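You operate a simulated robot arm through the tools that you are given. There is no shell and no other tool. Be economical: measure what you need, move in short steps, check, and stop when the job is done.

Carry out the task below with a simulated two-armed robot. There is one attempt and no reset: what you move stays moved.

JOB
Put the black tag that says "good" from the top of the plain table on the top of the drawer table and the black tag that says "hold" on the flat top of the test console. Put the grey relay on top of the teal cube. Do these in any order. Set down upright: grey relay.

It is judged by the outcome, as a careful person would: the job done as asked, and still so three seconds after it is handed in. It fails if anything else is knocked over, pushed out of place, dropped, spilled or broken.

ROBOT AND FRAMES
Two 7-joint arms with fingered hands on one trunk, on a base that drives. Base frame: it is fixed to the floor where the robot stands at the start and does not move with it; the origin is under the middle of the robot, x ahead of it, y to its left, z up. Units: mm, degrees, N and s.
The left shoulder is at the start at [34, 125, 1270], the right one opposite. With the tool pointing down near the work surface each hand reaches from about 100 to 780 mm from the robot's upright axis, wherever it stands, measured 20 degrees to its own side. Places, roughly: flat top of the test console (23x17 cm) [-600, 3140, 800]; grey relay [-3000, 2750, 750]; teal cube (5x5x4 cm) [-2400, 2700, 800]; top of the drawer table [600, 1400, 800]. Payload 3.6 kg a hand.
Tool frame (each hand has its own): the origin (TCP) lies between the finger pads and is the grasp point; the fingertips stand 34 mm ahead of it; z points along the fingers, y is the line along which they close. Largest opening 116 mm; the body of the gripper starts 40 mm behind the TCP. The gripper is a hand of 5 fingers: y runs from the thumb to the fingers, the wrist lies at [-16, -160, -164] in the tool frame, and closing takes about 1.5 s.
Orientation is told as [roll, pitch, yaw] about the base's x, y, z axes, in that order, counted from this pose: with the fingers straight down and the wrist toward the robot, the tool's x, y and z point along [0, 1, 0], [1, 0, 0] and [0, 0, -1] of the base frame.

CONTROLS
- The arms move only by the tool drive_tool. It takes "left_targets", "right_targets" or both (then of equal length, played together; a hand with none holds still); each is a list of rows, each a list of 3 entries, a list of its own where there are three numbers: the gripper command, from -1 (fully open) to 1 (shut), values between in proportion, then the shift along the tool's x, y, z in cm, then the turn, a rotation vector about the tool's x, y, z in degrees. In form: [[grip, [dx, dy, dz], [wx, wy, wz]], ...]. A call has 1 to 20 rows; each row shifts and turns the commanded pose from where the row before left it, along the tool's axes as they then stand. Each row takes 0.2 s and may step no farther than 50 mm and 8.6 degrees from the row before; otherwise, or with a gripper value out of range, the whole call is refused. Where a pose cannot be reached the arm comes as near as it can. A force on the tool above 40 N (or 10 N above the force at the start of the call, whichever is more), or a blocked arm, ends the call early, and 0.2 s more pass. Each finger travels about 153 mm/s and halts on what it meets, pressing with about 31 N; the grip force reading is that of the motor and also rises with nothing between the fingers. The clock runs only during rows and for 0.2 s after the last one: add rows that do not move to give the fingers time. The reply holds the time, the measured pose of the TCP, the force on the tool along the base axes, the opening and the grip force, in the units named above and with some noise, with the torque about the TCP (base axes, N m) and any sound that the robot's microphone picked up.
- Cameras (640 x 400 px; columns grow to the right, rows downward): "scene" is now at [114.1, -11.1, 1438.9]; the picture's right is [-0.14, -0.99, -0.00], its down [-0.63, 0.09, -0.77] and it looks along [0.76, -0.11, -0.64] (base axes); focal length 268 px, centre (320, 200). "left" rides on the left gripper at [-69, -134, -110] in its tool frame; the picture's right is [-0.77, -0.19, 0.61], its down [0.59, -0.58, 0.56] and it looks along [0.25, 0.79, 0.55] (tool axes); focal length 256 px, centre (320, 200). "right" rides on the right gripper at [69, -134, -110] in its tool frame; the picture's right is [-0.77, 0.19, -0.61], its down [-0.59, -0.58, 0.57] and it looks along [-0.25, 0.80, 0.55] (tool axes); focal length 256 px, centre (320, 200). There is no depth. A picture from a camera that has moved, and an enlarged one, comes with that camera's place and axes in the base frame and with its lens.
- grab_frame(camera): a new picture of that camera. The clock stands still meanwhile.
- raise_lower(by): slides the trunk up (or, below 0, down) by that many mm; the arms and the scene camera ride with it, the base frame stays. It gives what a move gives, with no picture.
- drive_base(legs): drives the robot by 1 to 6 legs, each [ahead, turn to the left] in mm and degrees, along the robot's own axes; the way and the turn of a leg run together, so that a leg with both is an arc; at most 1500 mm and 180 degrees a leg. The arms and the cameras ride along, it lands a little off, and it stops where it bumps. It gives what a move gives.
- preshape(shape, hand): the hand has 5 fingers and takes this shape, open, in about a second: jaw (thumb against the fingers, like two jaws); tri (thumb and two fingers); tip (a fingertip pinch); poke (one finger out to press); point (the index stretched); flat (the hand flat); cup (the hand cupped); fist (a fist). The gripper value then closes the fingers along that shape, each until it touches; the sizes above hold for jaw. It gives what a move gives, with no picture.
- pan_tilt(pan, tilt): turns the head with the scene camera to pan (to the left, within 86 degrees either way) and tilt (down, from -29 to 69), counted from straight ahead of the robot. It gives what a move gives.
- inspect(camera, box): a new picture of the part [left, top, right, bottom] of that camera's present view, enlarged. The clock stands still meanwhile.
- finish_job(): hands the job in; it is judged then, once.

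Work in short steps. Places have to be worked out from the pictures, the camera data and where the tool is seen: move nearer, look again, correct. Check each grasp and each placing, and mend what went wrong. You have 165 turns and 138 pictures in all, those below and enlarged ones among them. Open the grippers and draw the arms clear of the work before you hand the job in, unless the task says otherwise; then end with one line.

The tools are called after ">>>" as name(argument=value, ...) on one line, values as JSON. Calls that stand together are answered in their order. drive_tool: Moves the arms, as the interface text tells. Its arguments: {"type":"object","properties":{"left_targets":{"type":"array"},"right_targets":{"type":"array"}},"required":[]} The other tools are called the same way: raise_lower (by) slides the trunk up or down; preshape (shape, hand) gives the hand a shape; drive_base (legs) drives the base; pan_tilt (pan, tilt) turns the head that bears the scene camera; grab_frame (camera) takes a picture; inspect (camera, box) takes an enlarged picture of a part of a camera's view; finish_job () hands the job in.

At the start:

```text
time: 0.0
left_position: [600.0, 132.7, 1103.3]
left_ee_rot: [0.0, 0.0, -0.1]
left_ft_force: [0.3, -0.5, -0.1]
left_ft_torque: [-0.01, 0.0, -0.01]
left_grip_width: 115.7
left_gripper_force: 0.0
left_shape: jaw
right_position: [419.5, -268.8, 1086.5]
right_ee_rot: [0.0, 0.2, -0.2]
right_ft_force: [0.0, -0.2, -0.2]
right_ft_torque: [-0.05, 0.01, 0.02]
right_grip_width: 115.7
right_gripper_force: 0.1
right_shape: jaw
trunk travel left (down, up): [-463.0, 299.0]
robot x, y, heading: [-2.2, -0.0, -0.1]
head pan, tilt: [-8.1, 39.8]
```

scene: 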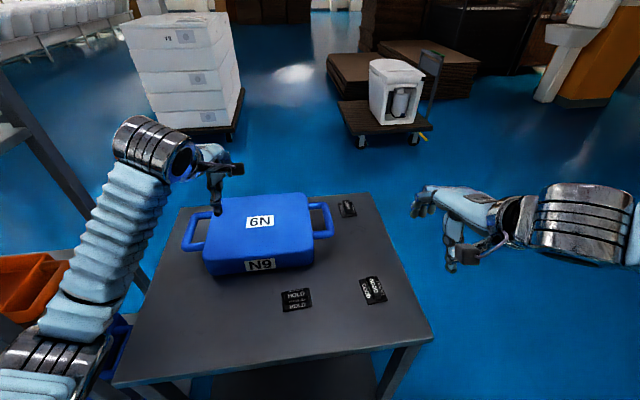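
right: 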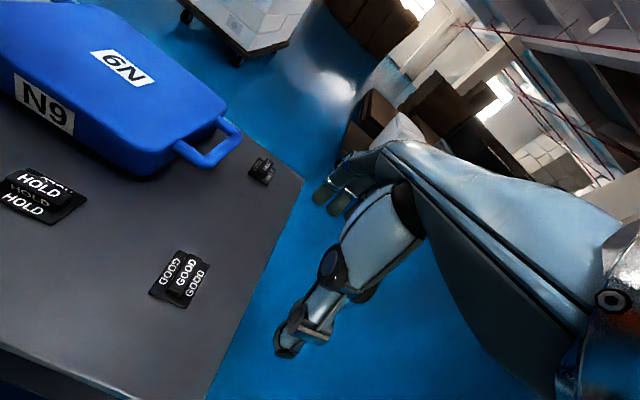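
left: 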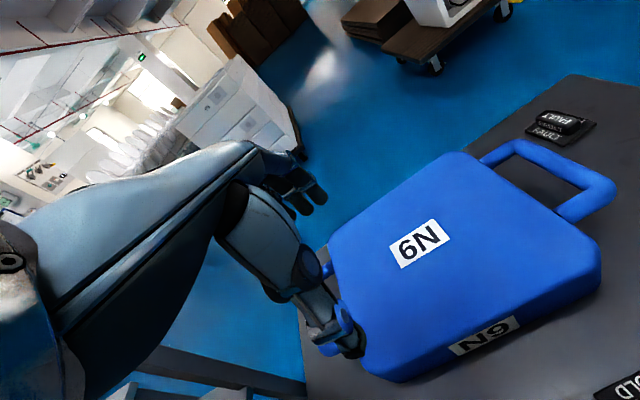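

I'll look closer at the tags to learn their shapes before reaching.

>>> inspect(camera="right", box=[0, 130, 300, 317])

>>> inspect(camera="scene", box=[240, 190, 440, 315])

```text
2.13 times, centred on (150, 224) of right
camera zoom: at [286.1, -199.3, 1196.5], right [0.18, -0.77, 0.61], down [-0.58, -0.59, -0.56], along [0.79, -0.25, -0.56], focal length 546 px, centre (683, 150)
```

zoom: 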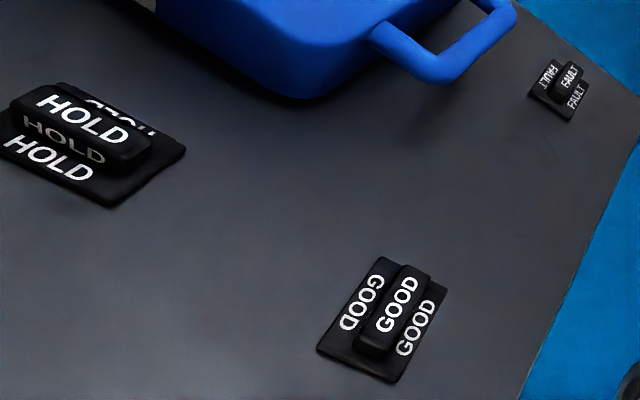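

```text
3.20 times, centred on (340, 252) of scene
camera zoom: at [114.1, -11.1, 1438.9], right [-0.14, -0.99, 0.0], down [-0.63, 0.09, -0.77], along [0.76, -0.11, -0.64], focal length 858 px, centre (256, 32)
```

zoom: 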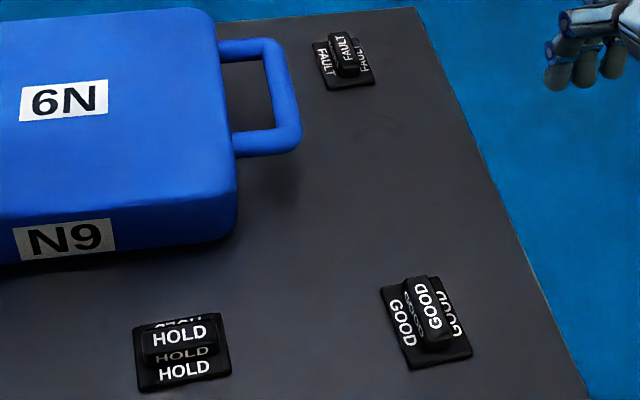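

HOLD's bar lies along y at about [484,-4], and GOOD's bar lies along x at about [478,-202], with the table top near z=800. I bring the left hand above HOLD.

>>> drive_tool(left_targets=[[-1, [-3.4, -2.9, 0], [0, 0, 0]], [-1, [-3.4, -2.9, 0], [0, 0, 0]], [-1, [-3.4, -2.9, 0], [0, 0, 0]], [-1, [-3.4, -2.9, 0], [0, 0, 0]], [-1, [0, 0, 4], [0, 0, 0]], [-1, [0, 0, 4], [0, 0, 0]], [-1, [0, 0, 4], [0, 0, 0]], [-1, [0, 0, 4], [0, 0, 0]], [-1, [0, 0, 0], [0, 0, 0]]])

>>> grab_frame(camera="left")

>>> grab_frame(camera="scene")

```text
time: 2.0
left_position: [484.4, -1.8, 945.0]
left_ee_rot: [-0.1, 0.1, -0.2]
left_ft_force: [-0.7, -0.2, 0.3]
left_ft_torque: [-0.01, -0.03, -0.02]
left_grip_width: 115.9
left_gripper_force: 0.0
left_shape: jaw
right_position: [420.0, -268.9, 1086.9]
right_ee_rot: [0.0, 0.1, -0.3]
right_ft_force: [0.2, 0.0, 0.2]
right_ft_torque: [0.0, 0.0, 0.01]
right_grip_width: 115.9
right_gripper_force: 0.0
right_shape: jaw
trunk travel left (down, up): [-463.0, 299.0]
robot x, y, heading: [1.3, -1.8, -0.3]
head pan, tilt: [-8.1, 39.8]
```

```text
132 pictures are left
camera left: at [350.2, -68.8, 1055.5], right [-0.19, -0.77, -0.61], down [-0.57, 0.59, -0.56], along [0.8, 0.24, -0.55], focal length 256 px, centre (320, 200)
```

left: 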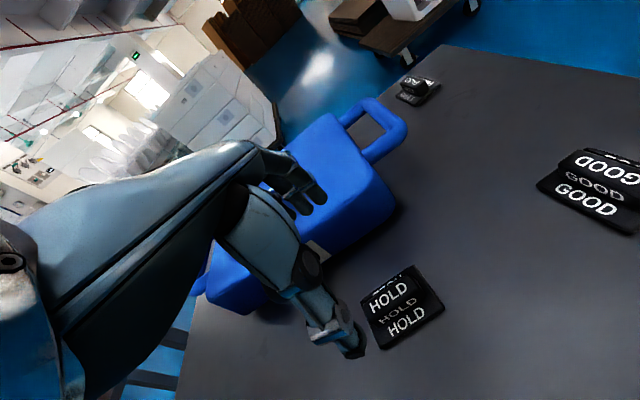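

```text
131 pictures are left
camera scene: at [114.1, -11.3, 1438.9], right [-0.14, -0.99, 0.0], down [-0.63, 0.09, -0.77], along [0.76, -0.11, -0.64], focal length 268 px, centre (320, 200)
```

scene: 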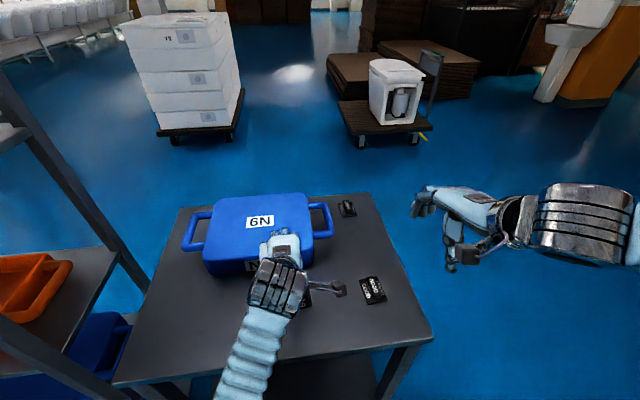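

HOLD is centred near [483,-7]. I half close the hand to stay clear of the case and go lower, then look again.

>>> drive_tool(left_targets=[[0, [-0.5, 0, 0], [0, 0, 0]], [0, [0, 0, 2.5], [0, 0, 0]], [0, [0, 0, 2.5], [0, 0, 0]], [0, [0, 0, 0], [0, 0, 0]]])

>>> grab_frame(camera="left")

>>> grab_frame(camera="right")

```text
time: 3.2
left_position: [503.3, 5.8, 909.0]
left_ee_rot: [2.3, -2.9, -0.3]
left_ft_force: [-0.2, 0.6, -0.2]
left_ft_torque: [-0.02, -0.02, -0.02]
left_grip_width: 58.3
left_gripper_force: 0.0
left_shape: jaw
right_position: [419.8, -268.1, 1086.9]
right_ee_rot: [0.1, 0.1, -0.3]
right_ft_force: [-1.1, -1.0, 0.9]
right_ft_torque: [-0.01, 0.03, -0.01]
right_grip_width: 116.0
right_gripper_force: 0.0
right_shape: jaw
trunk travel left (down, up): [-463.0, 299.0]
robot x, y, heading: [-1.8, 2.0, -0.0]
head pan, tilt: [-8.1, 39.8]
stopped in row 4 (left hand): the arm was blocked; the commanded pose is now the measured one
```

```text
130 pictures are left
camera left: at [364.2, -66.0, 1009.7], right [-0.16, -0.74, -0.65], down [-0.55, 0.61, -0.57], along [0.82, 0.26, -0.5], focal length 256 px, centre (320, 200)
```

left: 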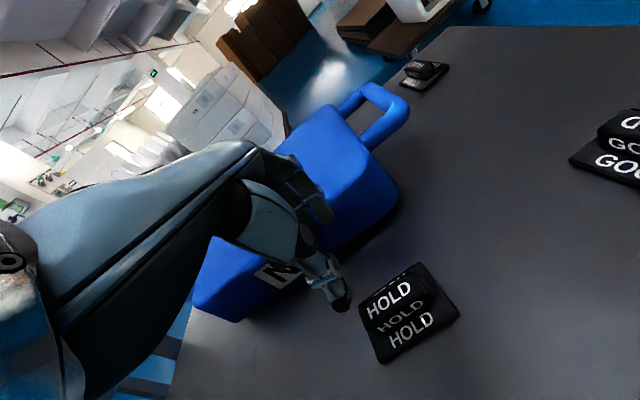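

```text
129 pictures are left
camera right: at [286.0, -199.5, 1196.4], right [0.19, -0.77, 0.61], down [-0.58, -0.59, -0.56], along [0.79, -0.25, -0.56], focal length 256 px, centre (320, 200)
```

right: 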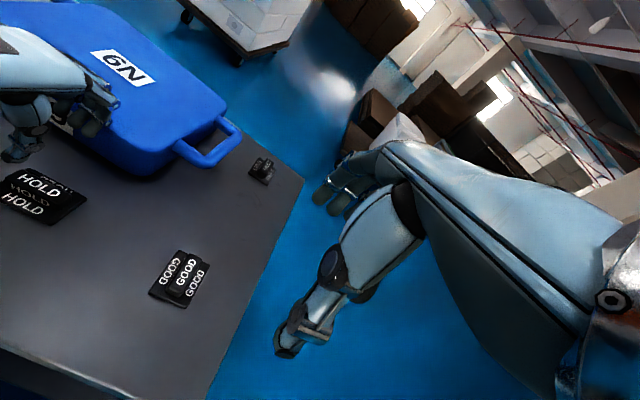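

The arm was blocked with no tool force, probably folded too tightly against the body, since the case is still clear. I raise the hand and then the trunk so the arm can stretch more.

>>> raise_lower(by=180)

>>> grab_frame(camera="scene")

```text
time: 5.0
left_position: [517.5, 64.1, 1077.7]
left_ee_rot: [10.2, -4.7, 0.0]
left_ft_force: [-0.1, -0.3, 0.4]
left_ft_torque: [-0.02, -0.03, 0.0]
left_grip_width: 58.2
left_gripper_force: 0.0
left_shape: jaw
right_position: [420.0, -268.6, 1261.2]
right_ee_rot: [0.0, 0.0, -0.2]
right_ft_force: [-0.6, -0.7, 0.8]
right_ft_torque: [0.02, -0.02, -0.01]
right_grip_width: 116.3
right_gripper_force: 0.1
right_shape: jaw
trunk travel left (down, up): [-638.0, 124.0]
robot x, y, heading: [0.8, -2.5, 0.1]
head pan, tilt: [-8.1, 39.8]
stopped: the arm was blocked; the commanded pose is now the measured one
```

```text
128 pictures are left
camera scene: at [97.6, -11.2, 1614.7], right [-0.14, -0.99, 0.0], down [-0.63, 0.09, -0.77], along [0.76, -0.11, -0.64], focal length 268 px, centre (320, 200)
```

scene: 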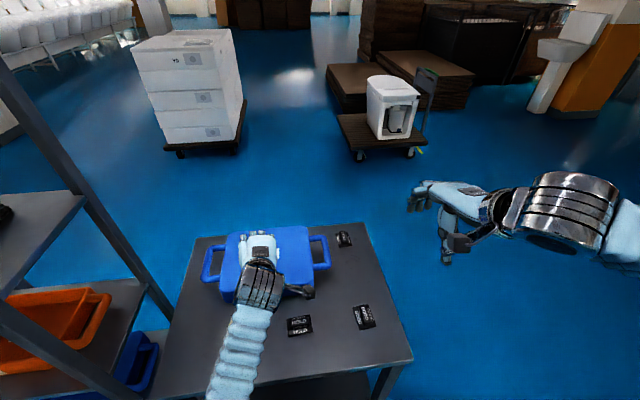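

The trunk move was blocked too, so the left elbow may be against the rack on the left. I turn the head to look.

>>> pan_tilt(pan=50, tilt=50)

>>> grab_frame(camera="scene")

```text
time: 6.3
left_position: [518.9, 63.6, 1077.4]
left_ee_rot: [10.1, -4.7, 0.0]
left_ft_force: [0.0, 0.4, 1.5]
left_ft_torque: [-0.04, -0.03, 0.02]
left_grip_width: 58.1
left_gripper_force: 0.1
left_shape: jaw
right_position: [419.1, -268.7, 1261.5]
right_ee_rot: [0.0, 0.0, -0.2]
right_ft_force: [-0.4, 0.5, -0.1]
right_ft_torque: [0.01, 0.02, -0.01]
right_grip_width: 116.1
right_gripper_force: 0.1
right_shape: jaw
trunk travel left (down, up): [-638.0, 124.0]
robot x, y, heading: [0.6, -0.0, -0.1]
head pan, tilt: [50.0, 50.0]
```

```text
127 pictures are left
camera scene: at [62.9, 59.6, 1599.9], right [0.77, -0.64, 0.0], down [-0.49, -0.59, -0.64], along [0.41, 0.49, -0.77], focal length 268 px, centre (320, 200)
```

scene: 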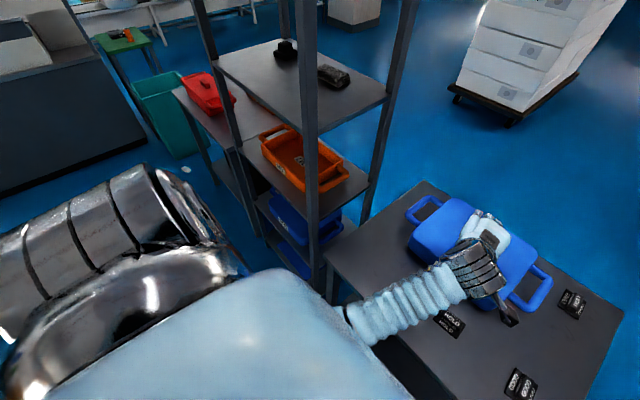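

The rack post stands right beside the left elbow. I look to both sides to plan for backing up and for the later drives.

>>> pan_tilt(pan=86, tilt=22)

>>> grab_frame(camera="scene")

>>> pan_tilt(pan=-86, tilt=35)

>>> grab_frame(camera="scene")

```text
time: 7.3
left_position: [518.6, 63.8, 1077.3]
left_ee_rot: [10.3, -4.7, -0.1]
left_ft_force: [0.1, 0.3, -0.5]
left_ft_torque: [0.0, 0.0, 0.0]
left_grip_width: 58.2
left_gripper_force: 0.0
left_shape: jaw
right_position: [420.2, -269.2, 1262.0]
right_ee_rot: [0.0, 0.0, 0.0]
right_ft_force: [0.3, 0.6, 0.1]
right_ft_torque: [-0.03, -0.05, -0.01]
right_grip_width: 115.8
right_gripper_force: 0.0
right_shape: jaw
trunk travel left (down, up): [-638.0, 124.0]
robot x, y, heading: [0.4, -1.0, 0.1]
head pan, tilt: [85.9, 22.0]
```

```text
126 pictures are left
camera scene: at [20.0, 93.3, 1642.2], right [1.0, -0.07, 0.0], down [-0.03, -0.37, -0.93], along [0.07, 0.92, -0.38], focal length 268 px, centre (320, 200)
```

scene: 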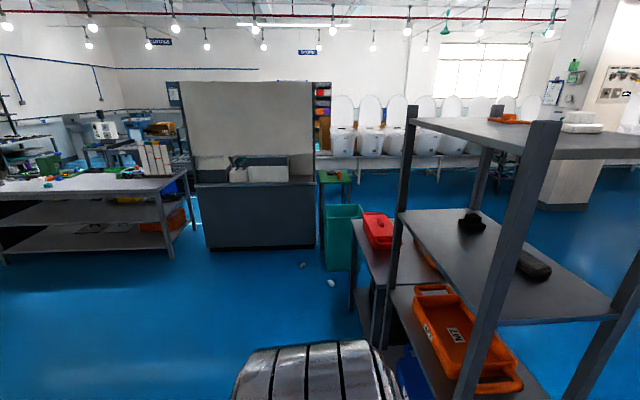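

```text
time: 9.9
left_position: [518.0, 62.7, 1077.5]
left_ee_rot: [10.2, -4.7, 0.0]
left_ft_force: [-0.1, 0.1, -0.9]
left_ft_torque: [0.0, 0.04, 0.0]
left_grip_width: 58.3
left_gripper_force: 0.1
left_shape: jaw
right_position: [419.5, -268.5, 1262.6]
right_ee_rot: [-0.1, -0.1, -0.2]
right_ft_force: [-0.3, -0.4, -0.2]
right_ft_torque: [-0.02, 0.02, -0.02]
right_grip_width: 115.9
right_gripper_force: 0.2
right_shape: jaw
trunk travel left (down, up): [-638.0, 124.0]
robot x, y, heading: [1.8, 2.1, 0.0]
head pan, tilt: [-85.9, 35.0]
```

```text
125 pictures are left
camera scene: at [19.6, -87.2, 1621.6], right [-1.0, -0.07, 0.0], down [-0.04, 0.57, -0.82], along [0.06, -0.82, -0.57], focal length 268 px, centre (320, 200)
```

scene: 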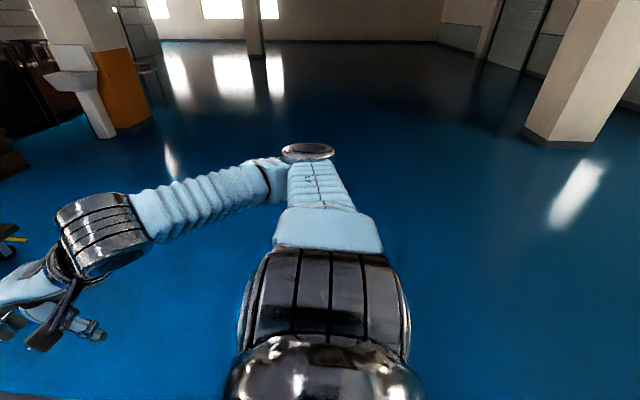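

Both sides have open floor. I look down at the left arm to see what its elbow does.

>>> pan_tilt(pan=35, tilt=69)

>>> grab_frame(camera="scene")

>>> grab_frame(camera="right")

```text
time: 11.9
left_position: [518.8, 64.1, 1077.5]
left_ee_rot: [10.2, -4.7, -0.1]
left_ft_force: [0.5, 0.5, -0.3]
left_ft_torque: [0.01, -0.04, 0.01]
left_grip_width: 58.2
left_gripper_force: 0.0
left_shape: jaw
right_position: [420.2, -269.0, 1261.6]
right_ee_rot: [0.0, 0.0, -0.2]
right_ft_force: [-0.2, 0.5, 0.9]
right_ft_torque: [-0.03, -0.03, 0.01]
right_grip_width: 115.8
right_gripper_force: 0.1
right_shape: jaw
trunk travel left (down, up): [-638.0, 124.0]
robot x, y, heading: [-0.9, 1.6, -0.2]
head pan, tilt: [35.0, 68.8]
```

```text
124 pictures are left
camera scene: at [59.2, 32.7, 1578.0], right [0.57, -0.82, 0.0], down [-0.76, -0.53, -0.36], along [0.3, 0.21, -0.93], focal length 268 px, centre (320, 200)
```

scene: 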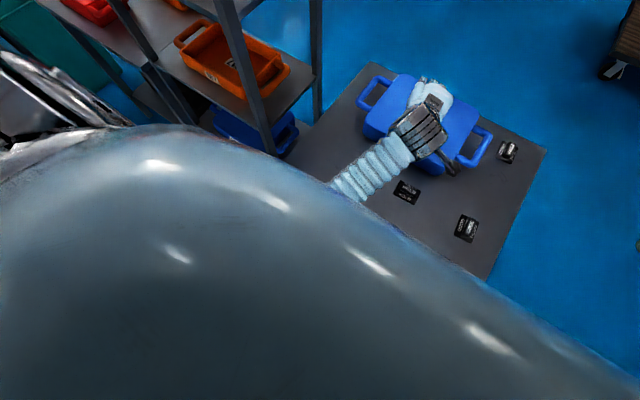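

```text
123 pictures are left
camera right: at [286.0, -199.5, 1371.4], right [0.18, -0.77, 0.61], down [-0.58, -0.59, -0.57], along [0.79, -0.25, -0.55], focal length 256 px, centre (320, 200)
```

right: 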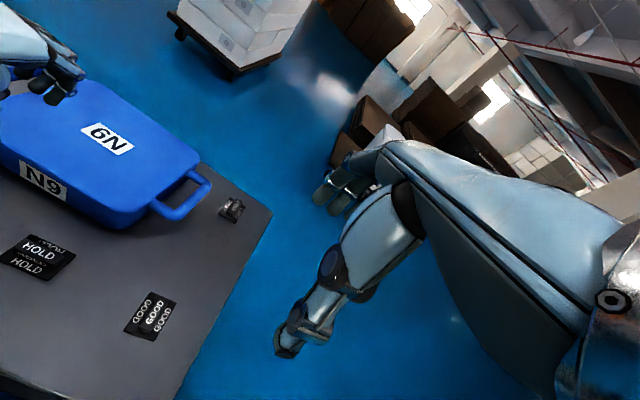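

Only the chest shows; the forearm comes from close to the torso, so the hand is working too near the body. I back the base up 200 mm and straighten the left hand.

>>> drive_base(legs=[[-200, 0]])

>>> pan_tilt(pan=0, tilt=40)

```text
time: 13.5
left_position: [320.9, 63.7, 1076.4]
left_ee_rot: [10.3, -4.6, 0.0]
left_ft_force: [0.2, -0.4, 0.0]
left_ft_torque: [-0.01, -0.01, 0.02]
left_grip_width: 58.5
left_gripper_force: 0.1
left_shape: jaw
right_position: [221.3, -269.0, 1261.7]
right_ee_rot: [0.1, 0.1, -0.1]
right_ft_force: [1.0, 0.4, -0.1]
right_ft_torque: [0.01, 0.0, -0.02]
right_grip_width: 115.8
right_gripper_force: 0.0
right_shape: jaw
trunk travel left (down, up): [-638.0, 124.0]
robot x, y, heading: [-200.4, -0.5, -0.1]
head pan, tilt: [35.0, 68.8]
```

```text
time: 14.5
left_position: [320.2, 63.4, 1077.1]
left_ee_rot: [10.2, -4.7, 0.0]
left_ft_force: [-0.1, 0.0, 0.3]
left_ft_torque: [0.03, 0.0, 0.02]
left_grip_width: 58.2
left_gripper_force: 0.1
left_shape: jaw
right_position: [221.9, -268.0, 1262.0]
right_ee_rot: [0.0, 0.0, -0.1]
right_ft_force: [-0.4, 0.1, 0.4]
right_ft_torque: [0.01, -0.01, 0.04]
right_grip_width: 116.1
right_gripper_force: 0.1
right_shape: jaw
trunk travel left (down, up): [-638.0, 124.0]
robot x, y, heading: [-197.5, -2.2, 0.0]
head pan, tilt: [0.0, 40.0]
```

Now there is room. I straighten the left hand and bring it forward over HOLD.

>>> drive_tool(left_targets=[[0, [0, 0, 0], [2.35, -5.1, 0]], [0, [0, 0, 0], [2.35, -5.1, 0]], [0, [-1.8, 4.1, 0], [0, 0, 0]], [0, [-1.8, 4.1, 0], [0, 0, 0]], [0, [-1.8, 4.1, 0], [0, 0, 0]], [0, [-1.7, 4.1, 0], [0, 0, 0]], [0, [0, 0, 4], [0, 0, 0]], [0, [0, 0, 4], [0, 0, 0]], [0, [0, 0, 4], [0, 0, 0]], [0, [0, 0, 0], [0, 0, 0]]])

>>> grab_frame(camera="left")

>>> grab_frame(camera="scene")

```text
time: 16.7
left_position: [483.7, -5.0, 978.9]
left_ee_rot: [0.0, -0.1, 0.4]
left_ft_force: [0.5, -0.8, 1.2]
left_ft_torque: [0.0, -0.03, 0.02]
left_grip_width: 57.9
left_gripper_force: 0.2
left_shape: jaw
left hand out of reach, approached as far as the arm can: row 9
right_position: [222.3, -267.3, 1262.2]
right_ee_rot: [0.0, -0.1, -0.3]
right_ft_force: [0.2, 0.0, -0.5]
right_ft_torque: [0.01, -0.01, 0.0]
right_grip_width: 115.9
right_gripper_force: 0.1
right_shape: jaw
trunk travel left (down, up): [-638.0, 124.0]
robot x, y, heading: [-199.9, 1.3, -0.1]
head pan, tilt: [0.0, 40.0]
```

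```text
122 pictures are left
camera left: at [350.2, -72.9, 1089.5], right [-0.18, -0.77, -0.61], down [-0.58, 0.58, -0.57], along [0.79, 0.25, -0.55], focal length 256 px, centre (320, 200)
```

left: 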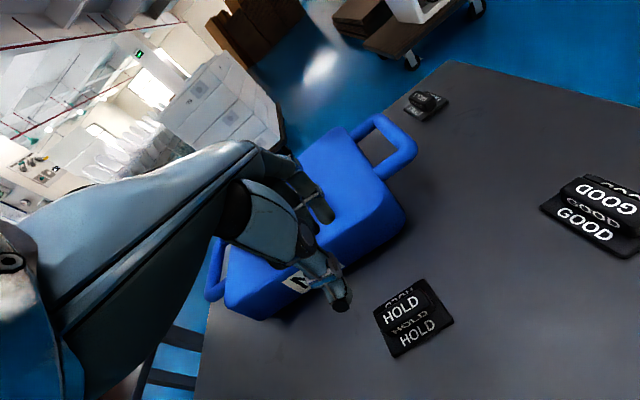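

```text
121 pictures are left
camera scene: at [-100.4, 1.5, 1614.1], right [0.0, -1.0, 0.0], down [-0.64, 0.0, -0.77], along [0.77, 0.0, -0.64], focal length 268 px, centre (320, 200)
```

scene: 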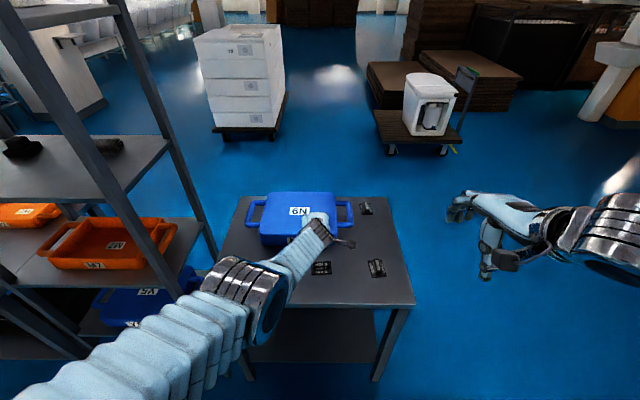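

The trunk is now too high to reach down. I raise the hand a little, lower the trunk 150 mm, and shift toward the refined HOLD centre of about [480,-9].

>>> drive_tool(left_targets=[[0, [-0.2, -0.2, -3], [0, 0, 0]], [0, [-0.2, -0.1, -3], [0, 0, 0]], [0, [0, 0, 0], [0, 0, 0]]])

>>> raise_lower(by=-140)

>>> grab_frame(camera="left")

```text
time: 17.5
left_position: [480.3, -8.9, 1037.9]
left_ee_rot: [0.0, 0.0, 0.4]
left_ft_force: [-0.3, 0.3, -1.2]
left_ft_torque: [0.02, -0.04, 0.0]
left_grip_width: 58.1
left_gripper_force: 0.0
left_shape: jaw
right_position: [221.7, -268.6, 1262.0]
right_ee_rot: [-0.1, 0.0, -0.2]
right_ft_force: [0.8, 1.2, -0.1]
right_ft_torque: [0.02, 0.01, 0.0]
right_grip_width: 115.9
right_gripper_force: 0.0
right_shape: jaw
trunk travel left (down, up): [-638.0, 124.0]
robot x, y, heading: [-201.6, 1.2, -0.5]
head pan, tilt: [0.0, 40.0]
```

```text
time: 19.2
left_position: [479.9, -7.6, 897.9]
left_ee_rot: [0.0, -0.1, 0.4]
left_ft_force: [-0.2, -1.3, 0.1]
left_ft_torque: [0.04, 0.0, -0.01]
left_grip_width: 58.1
left_gripper_force: 0.0
left_shape: jaw
right_position: [221.8, -268.4, 1122.3]
right_ee_rot: [0.0, 0.0, -0.2]
right_ft_force: [0.0, -1.2, -0.2]
right_ft_torque: [-0.02, -0.01, -0.02]
right_grip_width: 115.8
right_gripper_force: 0.1
right_shape: jaw
trunk travel left (down, up): [-498.0, 264.0]
robot x, y, heading: [-198.9, 0.5, 0.0]
head pan, tilt: [0.0, 40.0]
```

```text
120 pictures are left
camera left: at [347.0, -77.1, 1008.3], right [-0.18, -0.77, -0.61], down [-0.58, 0.59, -0.57], along [0.79, 0.25, -0.55], focal length 256 px, centre (320, 200)
```

left: 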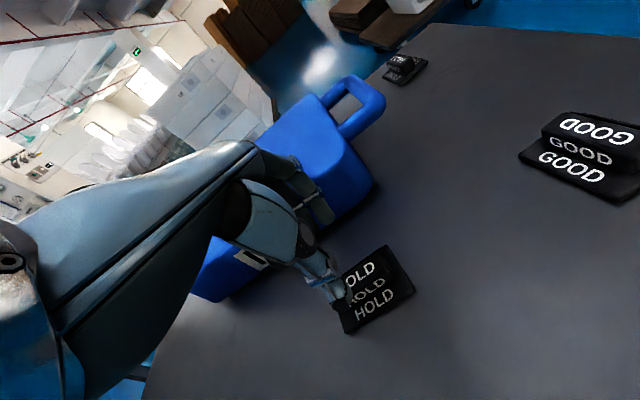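

HOLD's bar is nearly under the TCP. I lower the hand to about z=855 and check.

>>> drive_tool(left_targets=[[0, [0, 0, 2], [0, 0, 0]], [0, [0, 0, 2], [0, 0, 0]], [0, [0, 0, 0], [0, 0, 0]]])

>>> inspect(camera="left", box=[240, 140, 480, 340])

>>> grab_frame(camera="scene")

```text
time: 20.0
left_position: [480.1, -7.4, 858.0]
left_ee_rot: [0.1, -0.1, 0.4]
left_ft_force: [0.2, 0.0, -0.1]
left_ft_torque: [0.02, 0.04, 0.03]
left_grip_width: 58.2
left_gripper_force: 0.1
left_shape: jaw
right_position: [222.1, -268.1, 1122.9]
right_ee_rot: [0.0, 0.0, -0.2]
right_ft_force: [-0.1, -0.6, 0.3]
right_ft_torque: [-0.02, 0.02, 0.0]
right_grip_width: 115.8
right_gripper_force: 0.0
right_shape: jaw
trunk travel left (down, up): [-498.0, 264.0]
robot x, y, heading: [-198.0, 1.5, 0.0]
head pan, tilt: [0.0, 40.0]
```

```text
2.00 times, centred on (360, 240) of left
camera zoom: at [346.2, -77.0, 968.5], right [-0.18, -0.77, -0.61], down [-0.58, 0.59, -0.57], along [0.79, 0.25, -0.55], focal length 512 px, centre (240, 120)
```

zoom: 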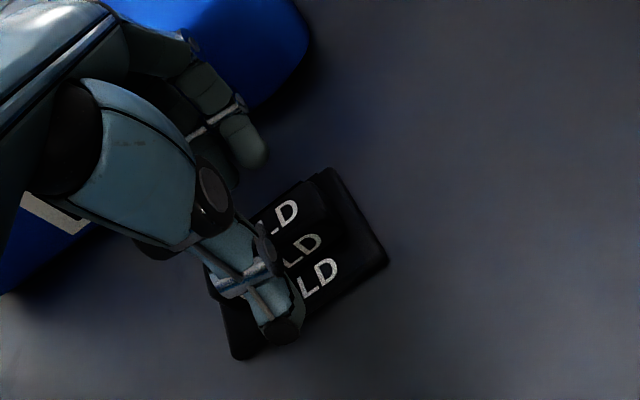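

```text
118 pictures are left
camera scene: at [-89.2, 0.7, 1473.6], right [0.0, -1.0, 0.0], down [-0.64, 0.0, -0.77], along [0.77, 0.0, -0.64], focal length 268 px, centre (320, 200)
```

scene: 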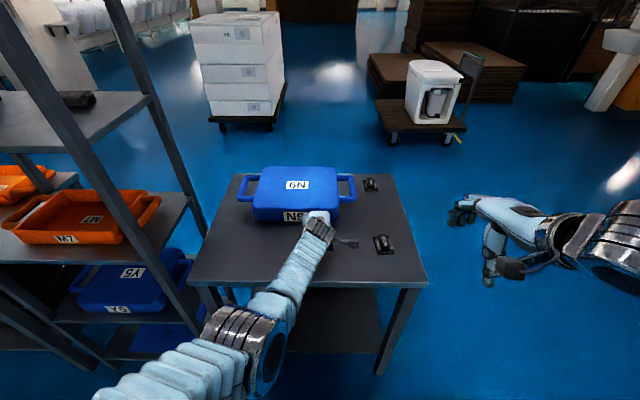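

The fingers straddle the bar, with the midpoint near [477,-8]. I go down 11 mm more and close.

>>> drive_tool(left_targets=[[0, [0, 0.2, 1.1], [0, 0, 0]], [0.5, [0, 0, 0], [0, 0, 0]], [1, [0, 0, 0], [0, 0, 0]], [1, [0, 0, 0], [0, 0, 0]], [1, [0, 0, 0], [0, 0, 0]], [1, [0, 0, 0], [0, 0, 0]], [1, [0, 0, 0], [0, 0, 0]]])

>>> inspect(camera="left", box=[240, 140, 480, 340])

```text
time: 21.6
left_position: [481.3, -7.7, 845.0]
left_ee_rot: [0.0, 0.0, 0.4]
left_ft_force: [-0.1, 0.4, 0.0]
left_ft_torque: [0.0, -0.01, -0.01]
left_grip_width: 18.6
left_gripper_force: 31.2
left_shape: jaw
right_position: [221.4, -268.8, 1122.0]
right_ee_rot: [0.1, 0.0, -0.2]
right_ft_force: [0.5, 1.0, 0.3]
right_ft_torque: [0.0, -0.03, -0.02]
right_grip_width: 116.0
right_gripper_force: 0.1
right_shape: jaw
trunk travel left (down, up): [-498.0, 264.0]
robot x, y, heading: [-194.9, 0.1, -0.2]
head pan, tilt: [0.0, 40.0]
```

```text
2.00 times, centred on (360, 240) of left
camera zoom: at [348.5, -77.6, 956.1], right [-0.18, -0.77, -0.61], down [-0.58, 0.59, -0.56], along [0.79, 0.25, -0.55], focal length 512 px, centre (240, 120)
```

zoom: 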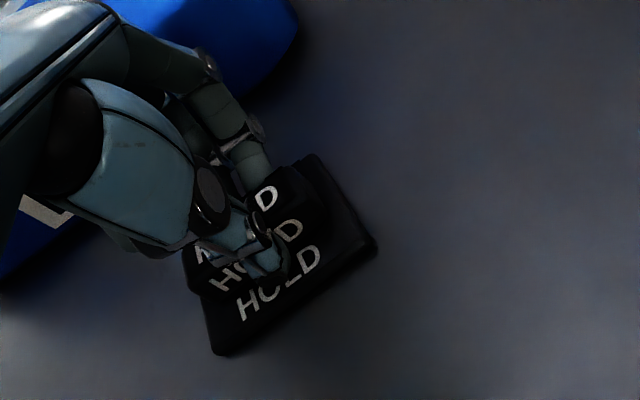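

The hand gripped at 18.6 mm width. I lift 15 cm and check.

>>> drive_tool(left_targets=[[1, [0, 0, -2], [0, 0, 0]], [1, [0, 0, -4], [0, 0, 0]], [1, [0, 0, -4], [0, 0, 0]], [1, [0, 0, -4], [0, 0, 0]], [1, [0, 0, -4], [0, 0, 0]], [1, [0, 0, 0], [0, 0, 0]]])

>>> grab_frame(camera="left")

```text
time: 23.0
left_position: [484.3, -7.3, 1025.8]
left_ee_rot: [0.0, 0.1, 0.4]
left_ft_force: [0.5, -0.7, -0.2]
left_ft_torque: [-0.02, 0.01, -0.02]
left_grip_width: 18.1
left_gripper_force: 31.0
left_shape: jaw
right_position: [220.4, -268.6, 1122.0]
right_ee_rot: [0.0, 0.0, -0.1]
right_ft_force: [0.3, -0.7, -0.6]
right_ft_torque: [-0.01, -0.03, -0.03]
right_grip_width: 115.9
right_gripper_force: 0.2
right_shape: jaw
trunk travel left (down, up): [-498.0, 264.0]
robot x, y, heading: [-198.3, -2.0, -0.1]
head pan, tilt: [0.0, 40.0]
```

```text
116 pictures are left
camera left: at [350.7, -76.9, 1136.0], right [-0.18, -0.77, -0.61], down [-0.58, 0.59, -0.56], along [0.79, 0.25, -0.55], focal length 256 px, centre (320, 200)
```

left: 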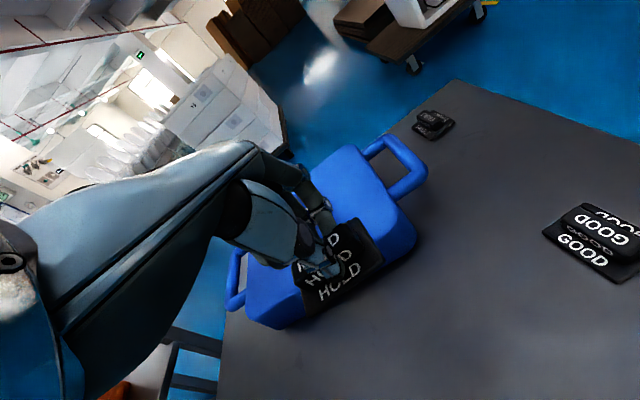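

HOLD is held. Next I bring the right hand forward and turn it by yaw +90 so it can close along y on GOOD's bar.

>>> drive_tool(right_targets=[[-1, [0, 4.5, 0], [0, 0, -8.2]], [-1, [0.6, 4.4, 0], [0, 0, -8.2]], [-1, [1.2, 4.2, 0], [0, 0, -8.2]], [-1, [1.8, 4, 0], [0, 0, -8.2]], [-1, [0, 0, 0], [0, 0, -8.2]], [-1, [0, 0, 0], [0, 0, -8.2]], [-1, [0, 0, 0], [0, 0, -8.2]], [-1, [0, 0, 0], [0, 0, -8.2]], [-1, [0, 0, 0], [0, 0, -8.2]], [-1, [0, 0, 0], [0, 0, -8.2]], [-1, [0, 0, 0], [0, 0, -8.2]], [-1, [0, 0, 0], [0, 0, 0]]])

>>> grab_frame(camera="scene")

```text
time: 25.6
left_position: [484.5, -7.7, 1025.4]
left_ee_rot: [0.0, 0.0, 0.4]
left_ft_force: [-0.3, 0.7, 0.7]
left_ft_torque: [0.03, -0.02, 0.01]
left_grip_width: 17.6
left_gripper_force: 31.3
left_shape: jaw
right_position: [374.9, -200.5, 1122.3]
right_ee_rot: [0.0, -0.1, 90.2]
right_ft_force: [-0.5, -0.1, -0.5]
right_ft_torque: [0.01, 0.0, 0.01]
right_grip_width: 115.8
right_gripper_force: 0.0
right_shape: jaw
trunk travel left (down, up): [-498.0, 264.0]
robot x, y, heading: [-198.0, -1.1, -0.2]
head pan, tilt: [0.0, 40.0]
```

```text
115 pictures are left
camera scene: at [-89.1, 0.2, 1473.5], right [0.0, -1.0, 0.0], down [-0.64, 0.0, -0.77], along [0.77, 0.0, -0.64], focal length 268 px, centre (320, 200)
```

scene: 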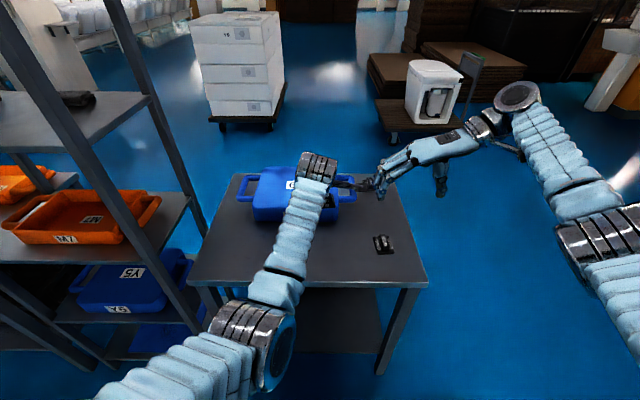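

Yaw 90 works. I move the left hand aside by 10 cm, half close the right hand, and bring it over GOOD.

>>> drive_tool(left_targets=[[1, [3.5, 0, -1], [0, 0, 0]], [1, [3.5, 0, -1], [0, 0, 0]], [1, [3.5, 0, -1], [0, 0, 0]], [1, [0, 0, 0], [0, 0, 0]], [1, [0, 0, 0], [0, 0, 0]], [1, [0, 0, 0], [0, 0, 0]], [1, [0, 0, 0], [0, 0, 0]], [1, [0, 0, 0], [0, 0, 0]], [1, [0, 0, 0], [0, 0, 0]], [1, [0, 0, 0], [0, 0, 0]]], right_targets=[[0, [0, 0, 0], [0, 0, 0]], [0, [0, 0, 0], [0, 0, 0]], [0, [-3.5, 0, 0], [0, 0, 0]], [0, [-3.5, 0, 0], [0, 0, 0]], [0, [-3.3, -0.2, 0], [0, 0, 0]], [0, [0, 0, 4], [0, 0, 0]], [0, [0, 0, 4], [0, 0, 0]], [0, [0, 0, 4], [0, 0, 0]], [0, [0, 0, 4], [0, 0, 0]], [0, [0, 0, 0], [0, 0, 0]]])

>>> grab_frame(camera="right")

>>> grab_frame(camera="scene")

```text
time: 27.8
left_position: [484.2, 96.9, 1056.0]
left_ee_rot: [0.0, 0.0, 0.4]
left_ft_force: [0.2, 0.1, -0.2]
left_ft_torque: [-0.01, 0.0, -0.02]
left_grip_width: 17.5
left_gripper_force: 31.7
left_shape: jaw
right_position: [381.4, -195.3, 968.3]
right_ee_rot: [0.0, 0.0, 90.0]
right_ft_force: [0.2, -0.1, -0.1]
right_ft_torque: [0.02, -0.02, -0.01]
right_grip_width: 58.2
right_gripper_force: 0.0
right_shape: jaw
right hand out of reach, approached as far as the arm can: row 4, 5, 7, 8, 9
trunk travel left (down, up): [-498.0, 264.0]
robot x, y, heading: [-197.3, 1.9, -0.1]
head pan, tilt: [0.0, 40.0]
```

```text
114 pictures are left
camera right: at [312.7, -329.9, 1077.9], right [0.77, 0.19, 0.61], down [0.59, -0.58, -0.57], along [0.25, 0.8, -0.55], focal length 256 px, centre (320, 200)
```

right: 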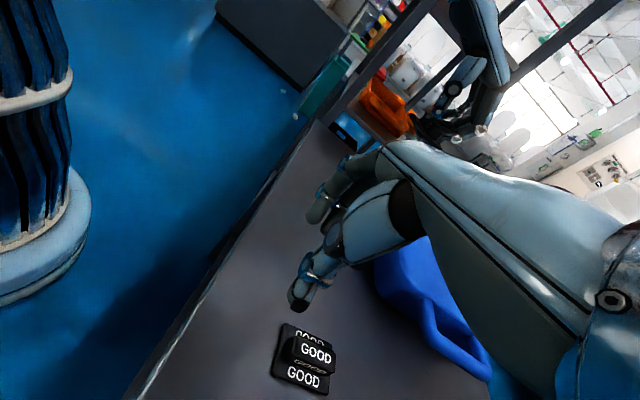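

```text
113 pictures are left
camera scene: at [-89.0, 1.6, 1473.5], right [0.0, -1.0, 0.0], down [-0.64, 0.0, -0.77], along [0.77, 0.0, -0.64], focal length 268 px, centre (320, 200)
```

scene: 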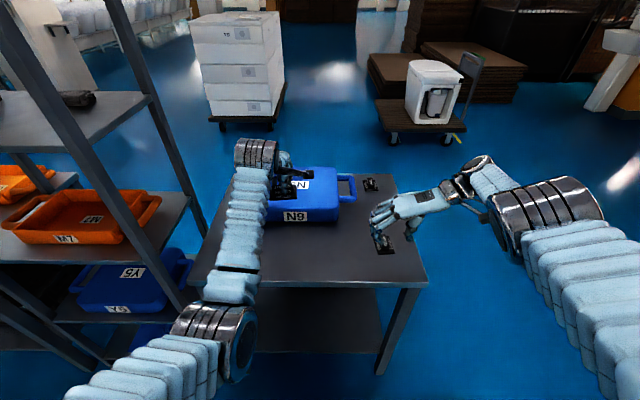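

The right hand needs about 100 mm more, so I drive forward 110 mm with both hands well above the table and case.

>>> drive_base(legs=[[110, 0]])

>>> grab_frame(camera="right")

```text
time: 29.4
left_position: [577.2, 35.5, 936.2]
left_ee_rot: [10.6, 23.6, -6.9]
left_ft_force: [-0.6, 2.3, 1.7]
left_ft_torque: [-0.14, 0.0, -0.03]
left_grip_width: 17.2
left_gripper_force: 30.7
left_shape: jaw
right_position: [812.4, -211.4, 1080.3]
right_ee_rot: [-33.5, 13.9, 96.3]
right_ft_force: [-3.0, -4.6, -7.9]
right_ft_torque: [0.37, -0.39, 0.02]
right_grip_width: 58.2
right_gripper_force: 0.2
right_shape: jaw
trunk travel left (down, up): [-498.0, 264.0]
robot x, y, heading: [-74.3, -4.4, -1.0]
head pan, tilt: [0.0, 40.0]
stopped in leg 1: the robot was blocked; the commanded pose is now the measured one
```

```text
112 pictures are left
camera right: at [707.6, -340.1, 1163.1], right [0.26, 0.44, 0.86], down [0.86, -0.5, 0.0], along [0.43, 0.75, -0.51], focal length 256 px, centre (320, 200)
```

right: 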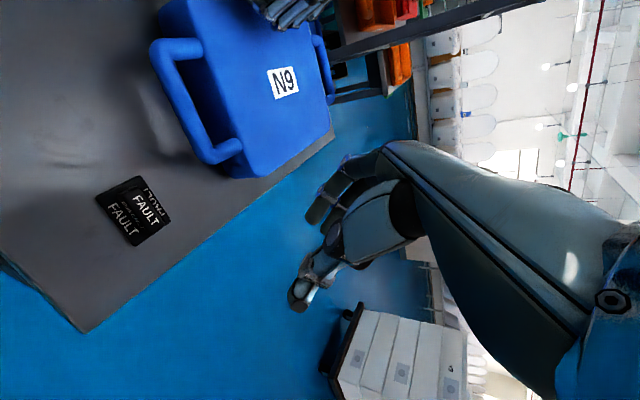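

The drive was blocked and both arms swung. I check the scene for damage before doing anything else.

>>> grab_frame(camera="scene")

>>> grab_frame(camera="left")

```text
111 pictures are left
camera scene: at [254.3, -6.7, 1463.4], right [-0.02, -1.0, 0.0], down [-0.75, 0.01, -0.66], along [0.66, -0.01, -0.75], focal length 268 px, centre (320, 200)
```

scene: 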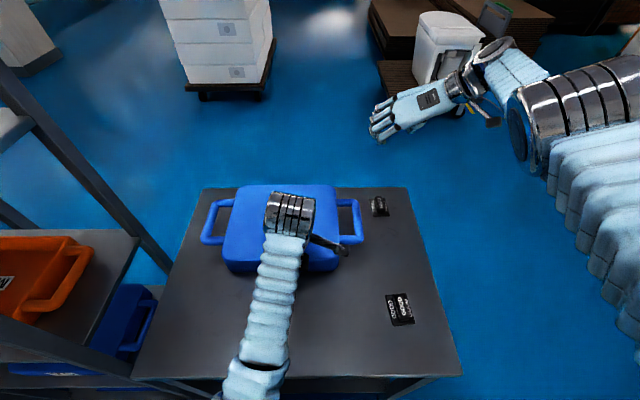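

```text
110 pictures are left
camera left: at [483.3, -41.1, 1077.1], right [-0.54, -0.58, -0.6], down [-0.62, 0.76, -0.18], along [0.57, 0.28, -0.78], focal length 256 px, centre (320, 200)
```

left: 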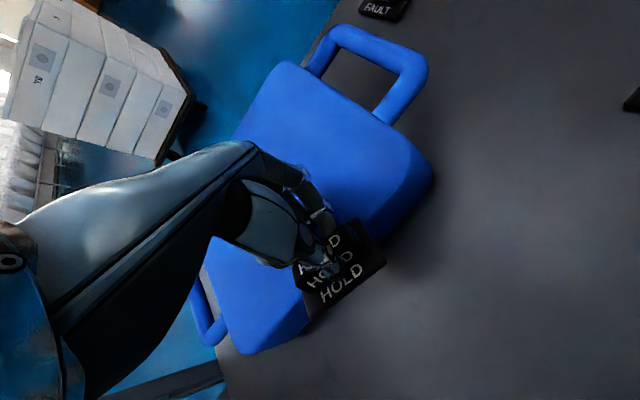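

The whole trunk seems to be leaning forward and the case is still in place. I let a moment pass without moving and read the state.

>>> drive_tool(left_targets=[[1, [0, 0, -1.5], [0, 0, 0]], [1, [0, 0, 0], [0, 0, 0]]])

>>> grab_frame(camera="scene")

```text
time: 29.7
left_position: [515.6, 57.6, 976.3]
left_ee_rot: [19.6, 23.5, -3.5]
left_ft_force: [0.3, 1.6, 0.3]
left_ft_torque: [-0.04, -0.02, -0.03]
left_grip_width: 17.0
left_gripper_force: 31.0
left_shape: jaw
right_position: [825.1, -207.7, 1180.0]
right_ee_rot: [-47.3, 17.0, 94.9]
right_ft_force: [-2.1, -2.0, -6.4]
right_ft_torque: [0.14, -0.31, 0.02]
right_grip_width: 57.6
right_gripper_force: 0.1
right_shape: jaw
trunk travel left (down, up): [-498.0, 264.0]
robot x, y, heading: [-79.7, -0.5, -1.0]
head pan, tilt: [0.0, 40.0]
stopped in row 1 (left hand): the arm was blocked; the commanded pose is now the measured one
```

```text
109 pictures are left
camera scene: at [224.0, -6.9, 1467.2], right [-0.02, -1.0, 0.0], down [-0.74, 0.01, -0.68], along [0.67, -0.01, -0.74], focal length 268 px, centre (320, 200)
```

scene: 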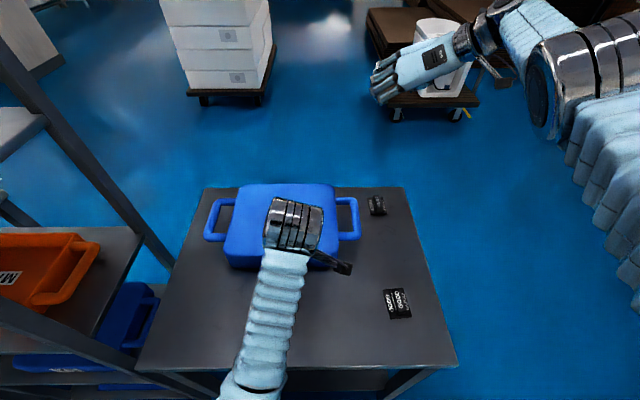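

The body is settling back upright. I let more time pass by turning the head a little.

>>> pan_tilt(pan=10, tilt=50)

>>> grab_frame(camera="scene")

```text
time: 30.4
left_position: [443.9, 40.2, 1005.3]
left_ee_rot: [16.5, 16.7, -7.1]
left_ft_force: [1.6, -1.2, 0.2]
left_ft_torque: [0.08, 0.03, 0.02]
left_grip_width: 17.2
left_gripper_force: 31.1
left_shape: jaw
right_position: [722.3, -189.5, 1246.3]
right_ee_rot: [-52.7, 17.9, 96.6]
right_ft_force: [0.1, 0.6, 0.6]
right_ft_torque: [-0.03, -0.02, 0.04]
right_grip_width: 58.1
right_gripper_force: 0.1
right_shape: jaw
trunk travel left (down, up): [-498.0, 264.0]
robot x, y, heading: [-77.3, -4.1, -1.2]
head pan, tilt: [10.0, 50.0]
```

```text
108 pictures are left
camera scene: at [94.9, 7.1, 1460.0], right [0.15, -0.99, -0.01], down [-0.79, -0.12, -0.6], along [0.6, 0.1, -0.8], focal length 268 px, centre (320, 200)
```

scene: 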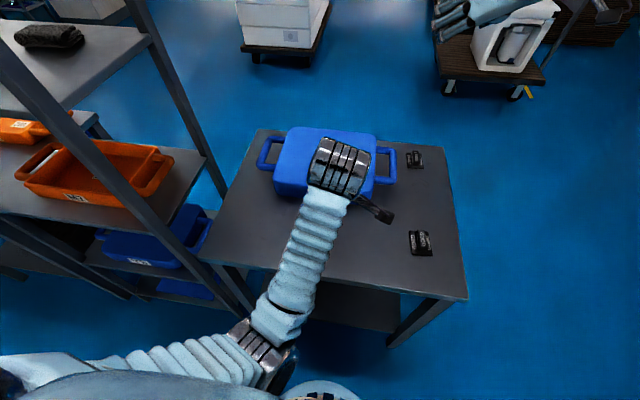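

The left elbow most likely struck the rack post. I back off 300 mm; I will then approach GOOD from the table's open right side, away from the rack.

>>> drive_base(legs=[[-300, 0]])

>>> pan_tilt(pan=10, tilt=40)

>>> grab_frame(camera="scene")

>>> grab_frame(camera="left")

```text
time: 31.1
left_position: [377.7, 73.0, 1002.9]
left_ee_rot: [18.4, 15.0, -4.1]
left_ft_force: [-0.1, 1.4, -0.2]
left_ft_torque: [0.0, 0.01, 0.01]
left_grip_width: 8.7
left_gripper_force: 30.6
left_shape: jaw
right_position: [665.6, -186.9, 1290.4]
right_ee_rot: [-56.1, 18.7, 97.4]
right_ft_force: [0.1, -2.6, -7.1]
right_ft_torque: [0.26, -0.31, 0.13]
right_grip_width: 57.6
right_gripper_force: 0.1
right_shape: jaw
trunk travel left (down, up): [-498.0, 264.0]
robot x, y, heading: [-84.0, -4.2, -1.0]
head pan, tilt: [10.0, 50.0]
stopped in leg 1: the robot was blocked; the commanded pose is now the measured one
```

```text
time: 31.9
left_position: [371.3, 79.1, 1015.2]
left_ee_rot: [18.6, 13.0, -4.1]
left_ft_force: [0.6, -0.6, -1.0]
left_ft_torque: [0.0, 0.04, -0.02]
left_grip_width: 8.6
left_gripper_force: 31.2
left_shape: jaw
right_position: [688.2, -157.0, 1393.1]
right_ee_rot: [-71.1, 25.2, 97.8]
right_ft_force: [-0.2, -0.7, -0.2]
right_ft_torque: [-0.02, -0.01, -0.01]
right_grip_width: 57.6
right_gripper_force: 0.0
right_shape: jaw
trunk travel left (down, up): [-498.0, 264.0]
robot x, y, heading: [-80.8, 0.1, -1.2]
head pan, tilt: [10.0, 40.0]
```

```text
107 pictures are left
camera scene: at [61.4, 9.3, 1474.1], right [0.16, -0.99, 0.0], down [-0.65, -0.1, -0.75], along [0.74, 0.12, -0.66], focal length 268 px, centre (320, 200)
```

scene: 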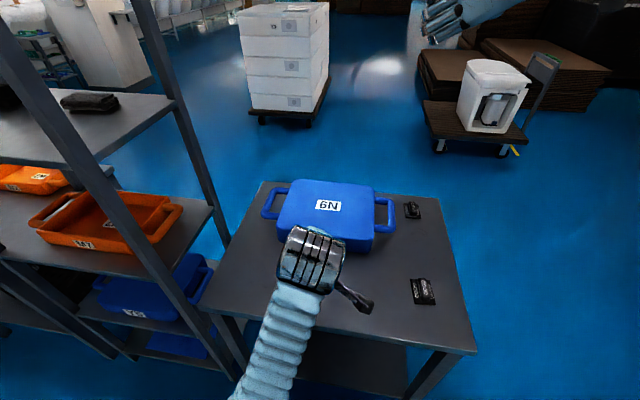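

```text
106 pictures are left
camera left: at [252.1, -13.3, 1126.1], right [-0.41, -0.51, -0.76], down [-0.58, 0.78, -0.21], along [0.7, 0.36, -0.61], focal length 256 px, centre (320, 200)
```

left: 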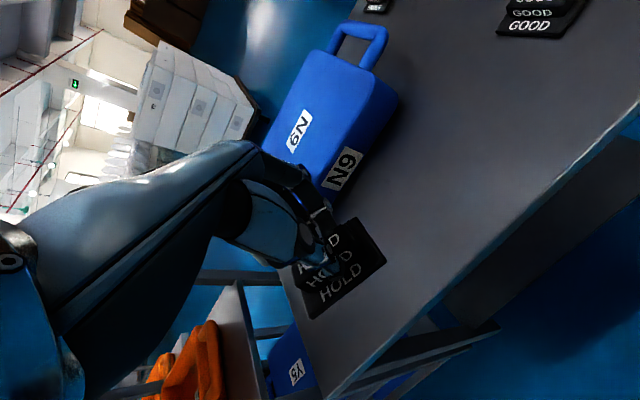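

The base could not move back. The tag is still held although the grip reads 8.7. I look left and down for what is caught.

>>> pan_tilt(pan=75, tilt=50)

>>> grab_frame(camera="scene")

>>> grab_frame(camera="right")

```text
time: 33.2
left_position: [366.3, 76.9, 1002.8]
left_ee_rot: [18.2, 14.6, -4.1]
left_ft_force: [1.6, -0.6, -0.4]
left_ft_torque: [0.0, 0.07, 0.03]
left_grip_width: 8.4
left_gripper_force: 31.1
left_shape: jaw
right_position: [652.5, -181.6, 1300.5]
right_ee_rot: [-57.6, 19.2, 97.1]
right_ft_force: [0.4, -0.9, -1.2]
right_ft_torque: [0.07, -0.02, 0.01]
right_grip_width: 57.8
right_gripper_force: 0.1
right_shape: jaw
trunk travel left (down, up): [-498.0, 264.0]
robot x, y, heading: [-84.8, -5.0, -1.2]
head pan, tilt: [75.0, 50.0]
```

```text
105 pictures are left
camera scene: at [-37.6, 70.6, 1459.3], right [0.96, -0.28, 0.0], down [-0.21, -0.74, -0.64], along [0.18, 0.62, -0.77], focal length 268 px, centre (320, 200)
```

scene: 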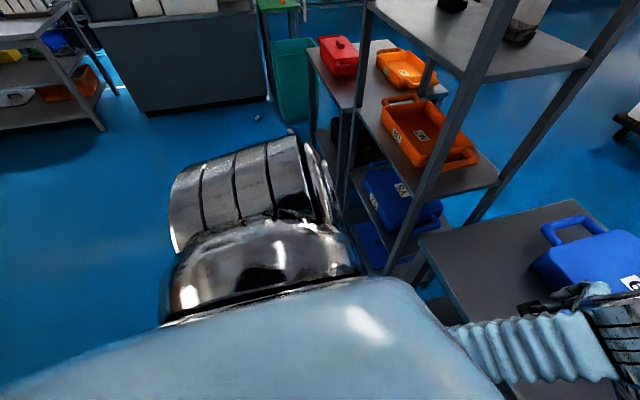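

```text
104 pictures are left
camera right: at [538.6, -323.2, 1344.4], right [-0.17, 0.48, 0.86], down [0.85, -0.38, 0.37], along [0.51, 0.79, -0.34], focal length 256 px, centre (320, 200)
```

right: 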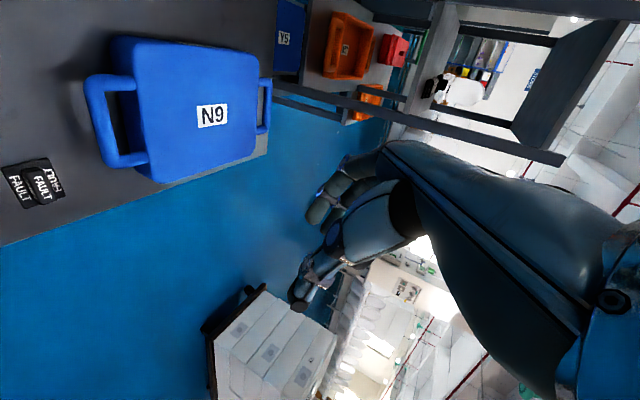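

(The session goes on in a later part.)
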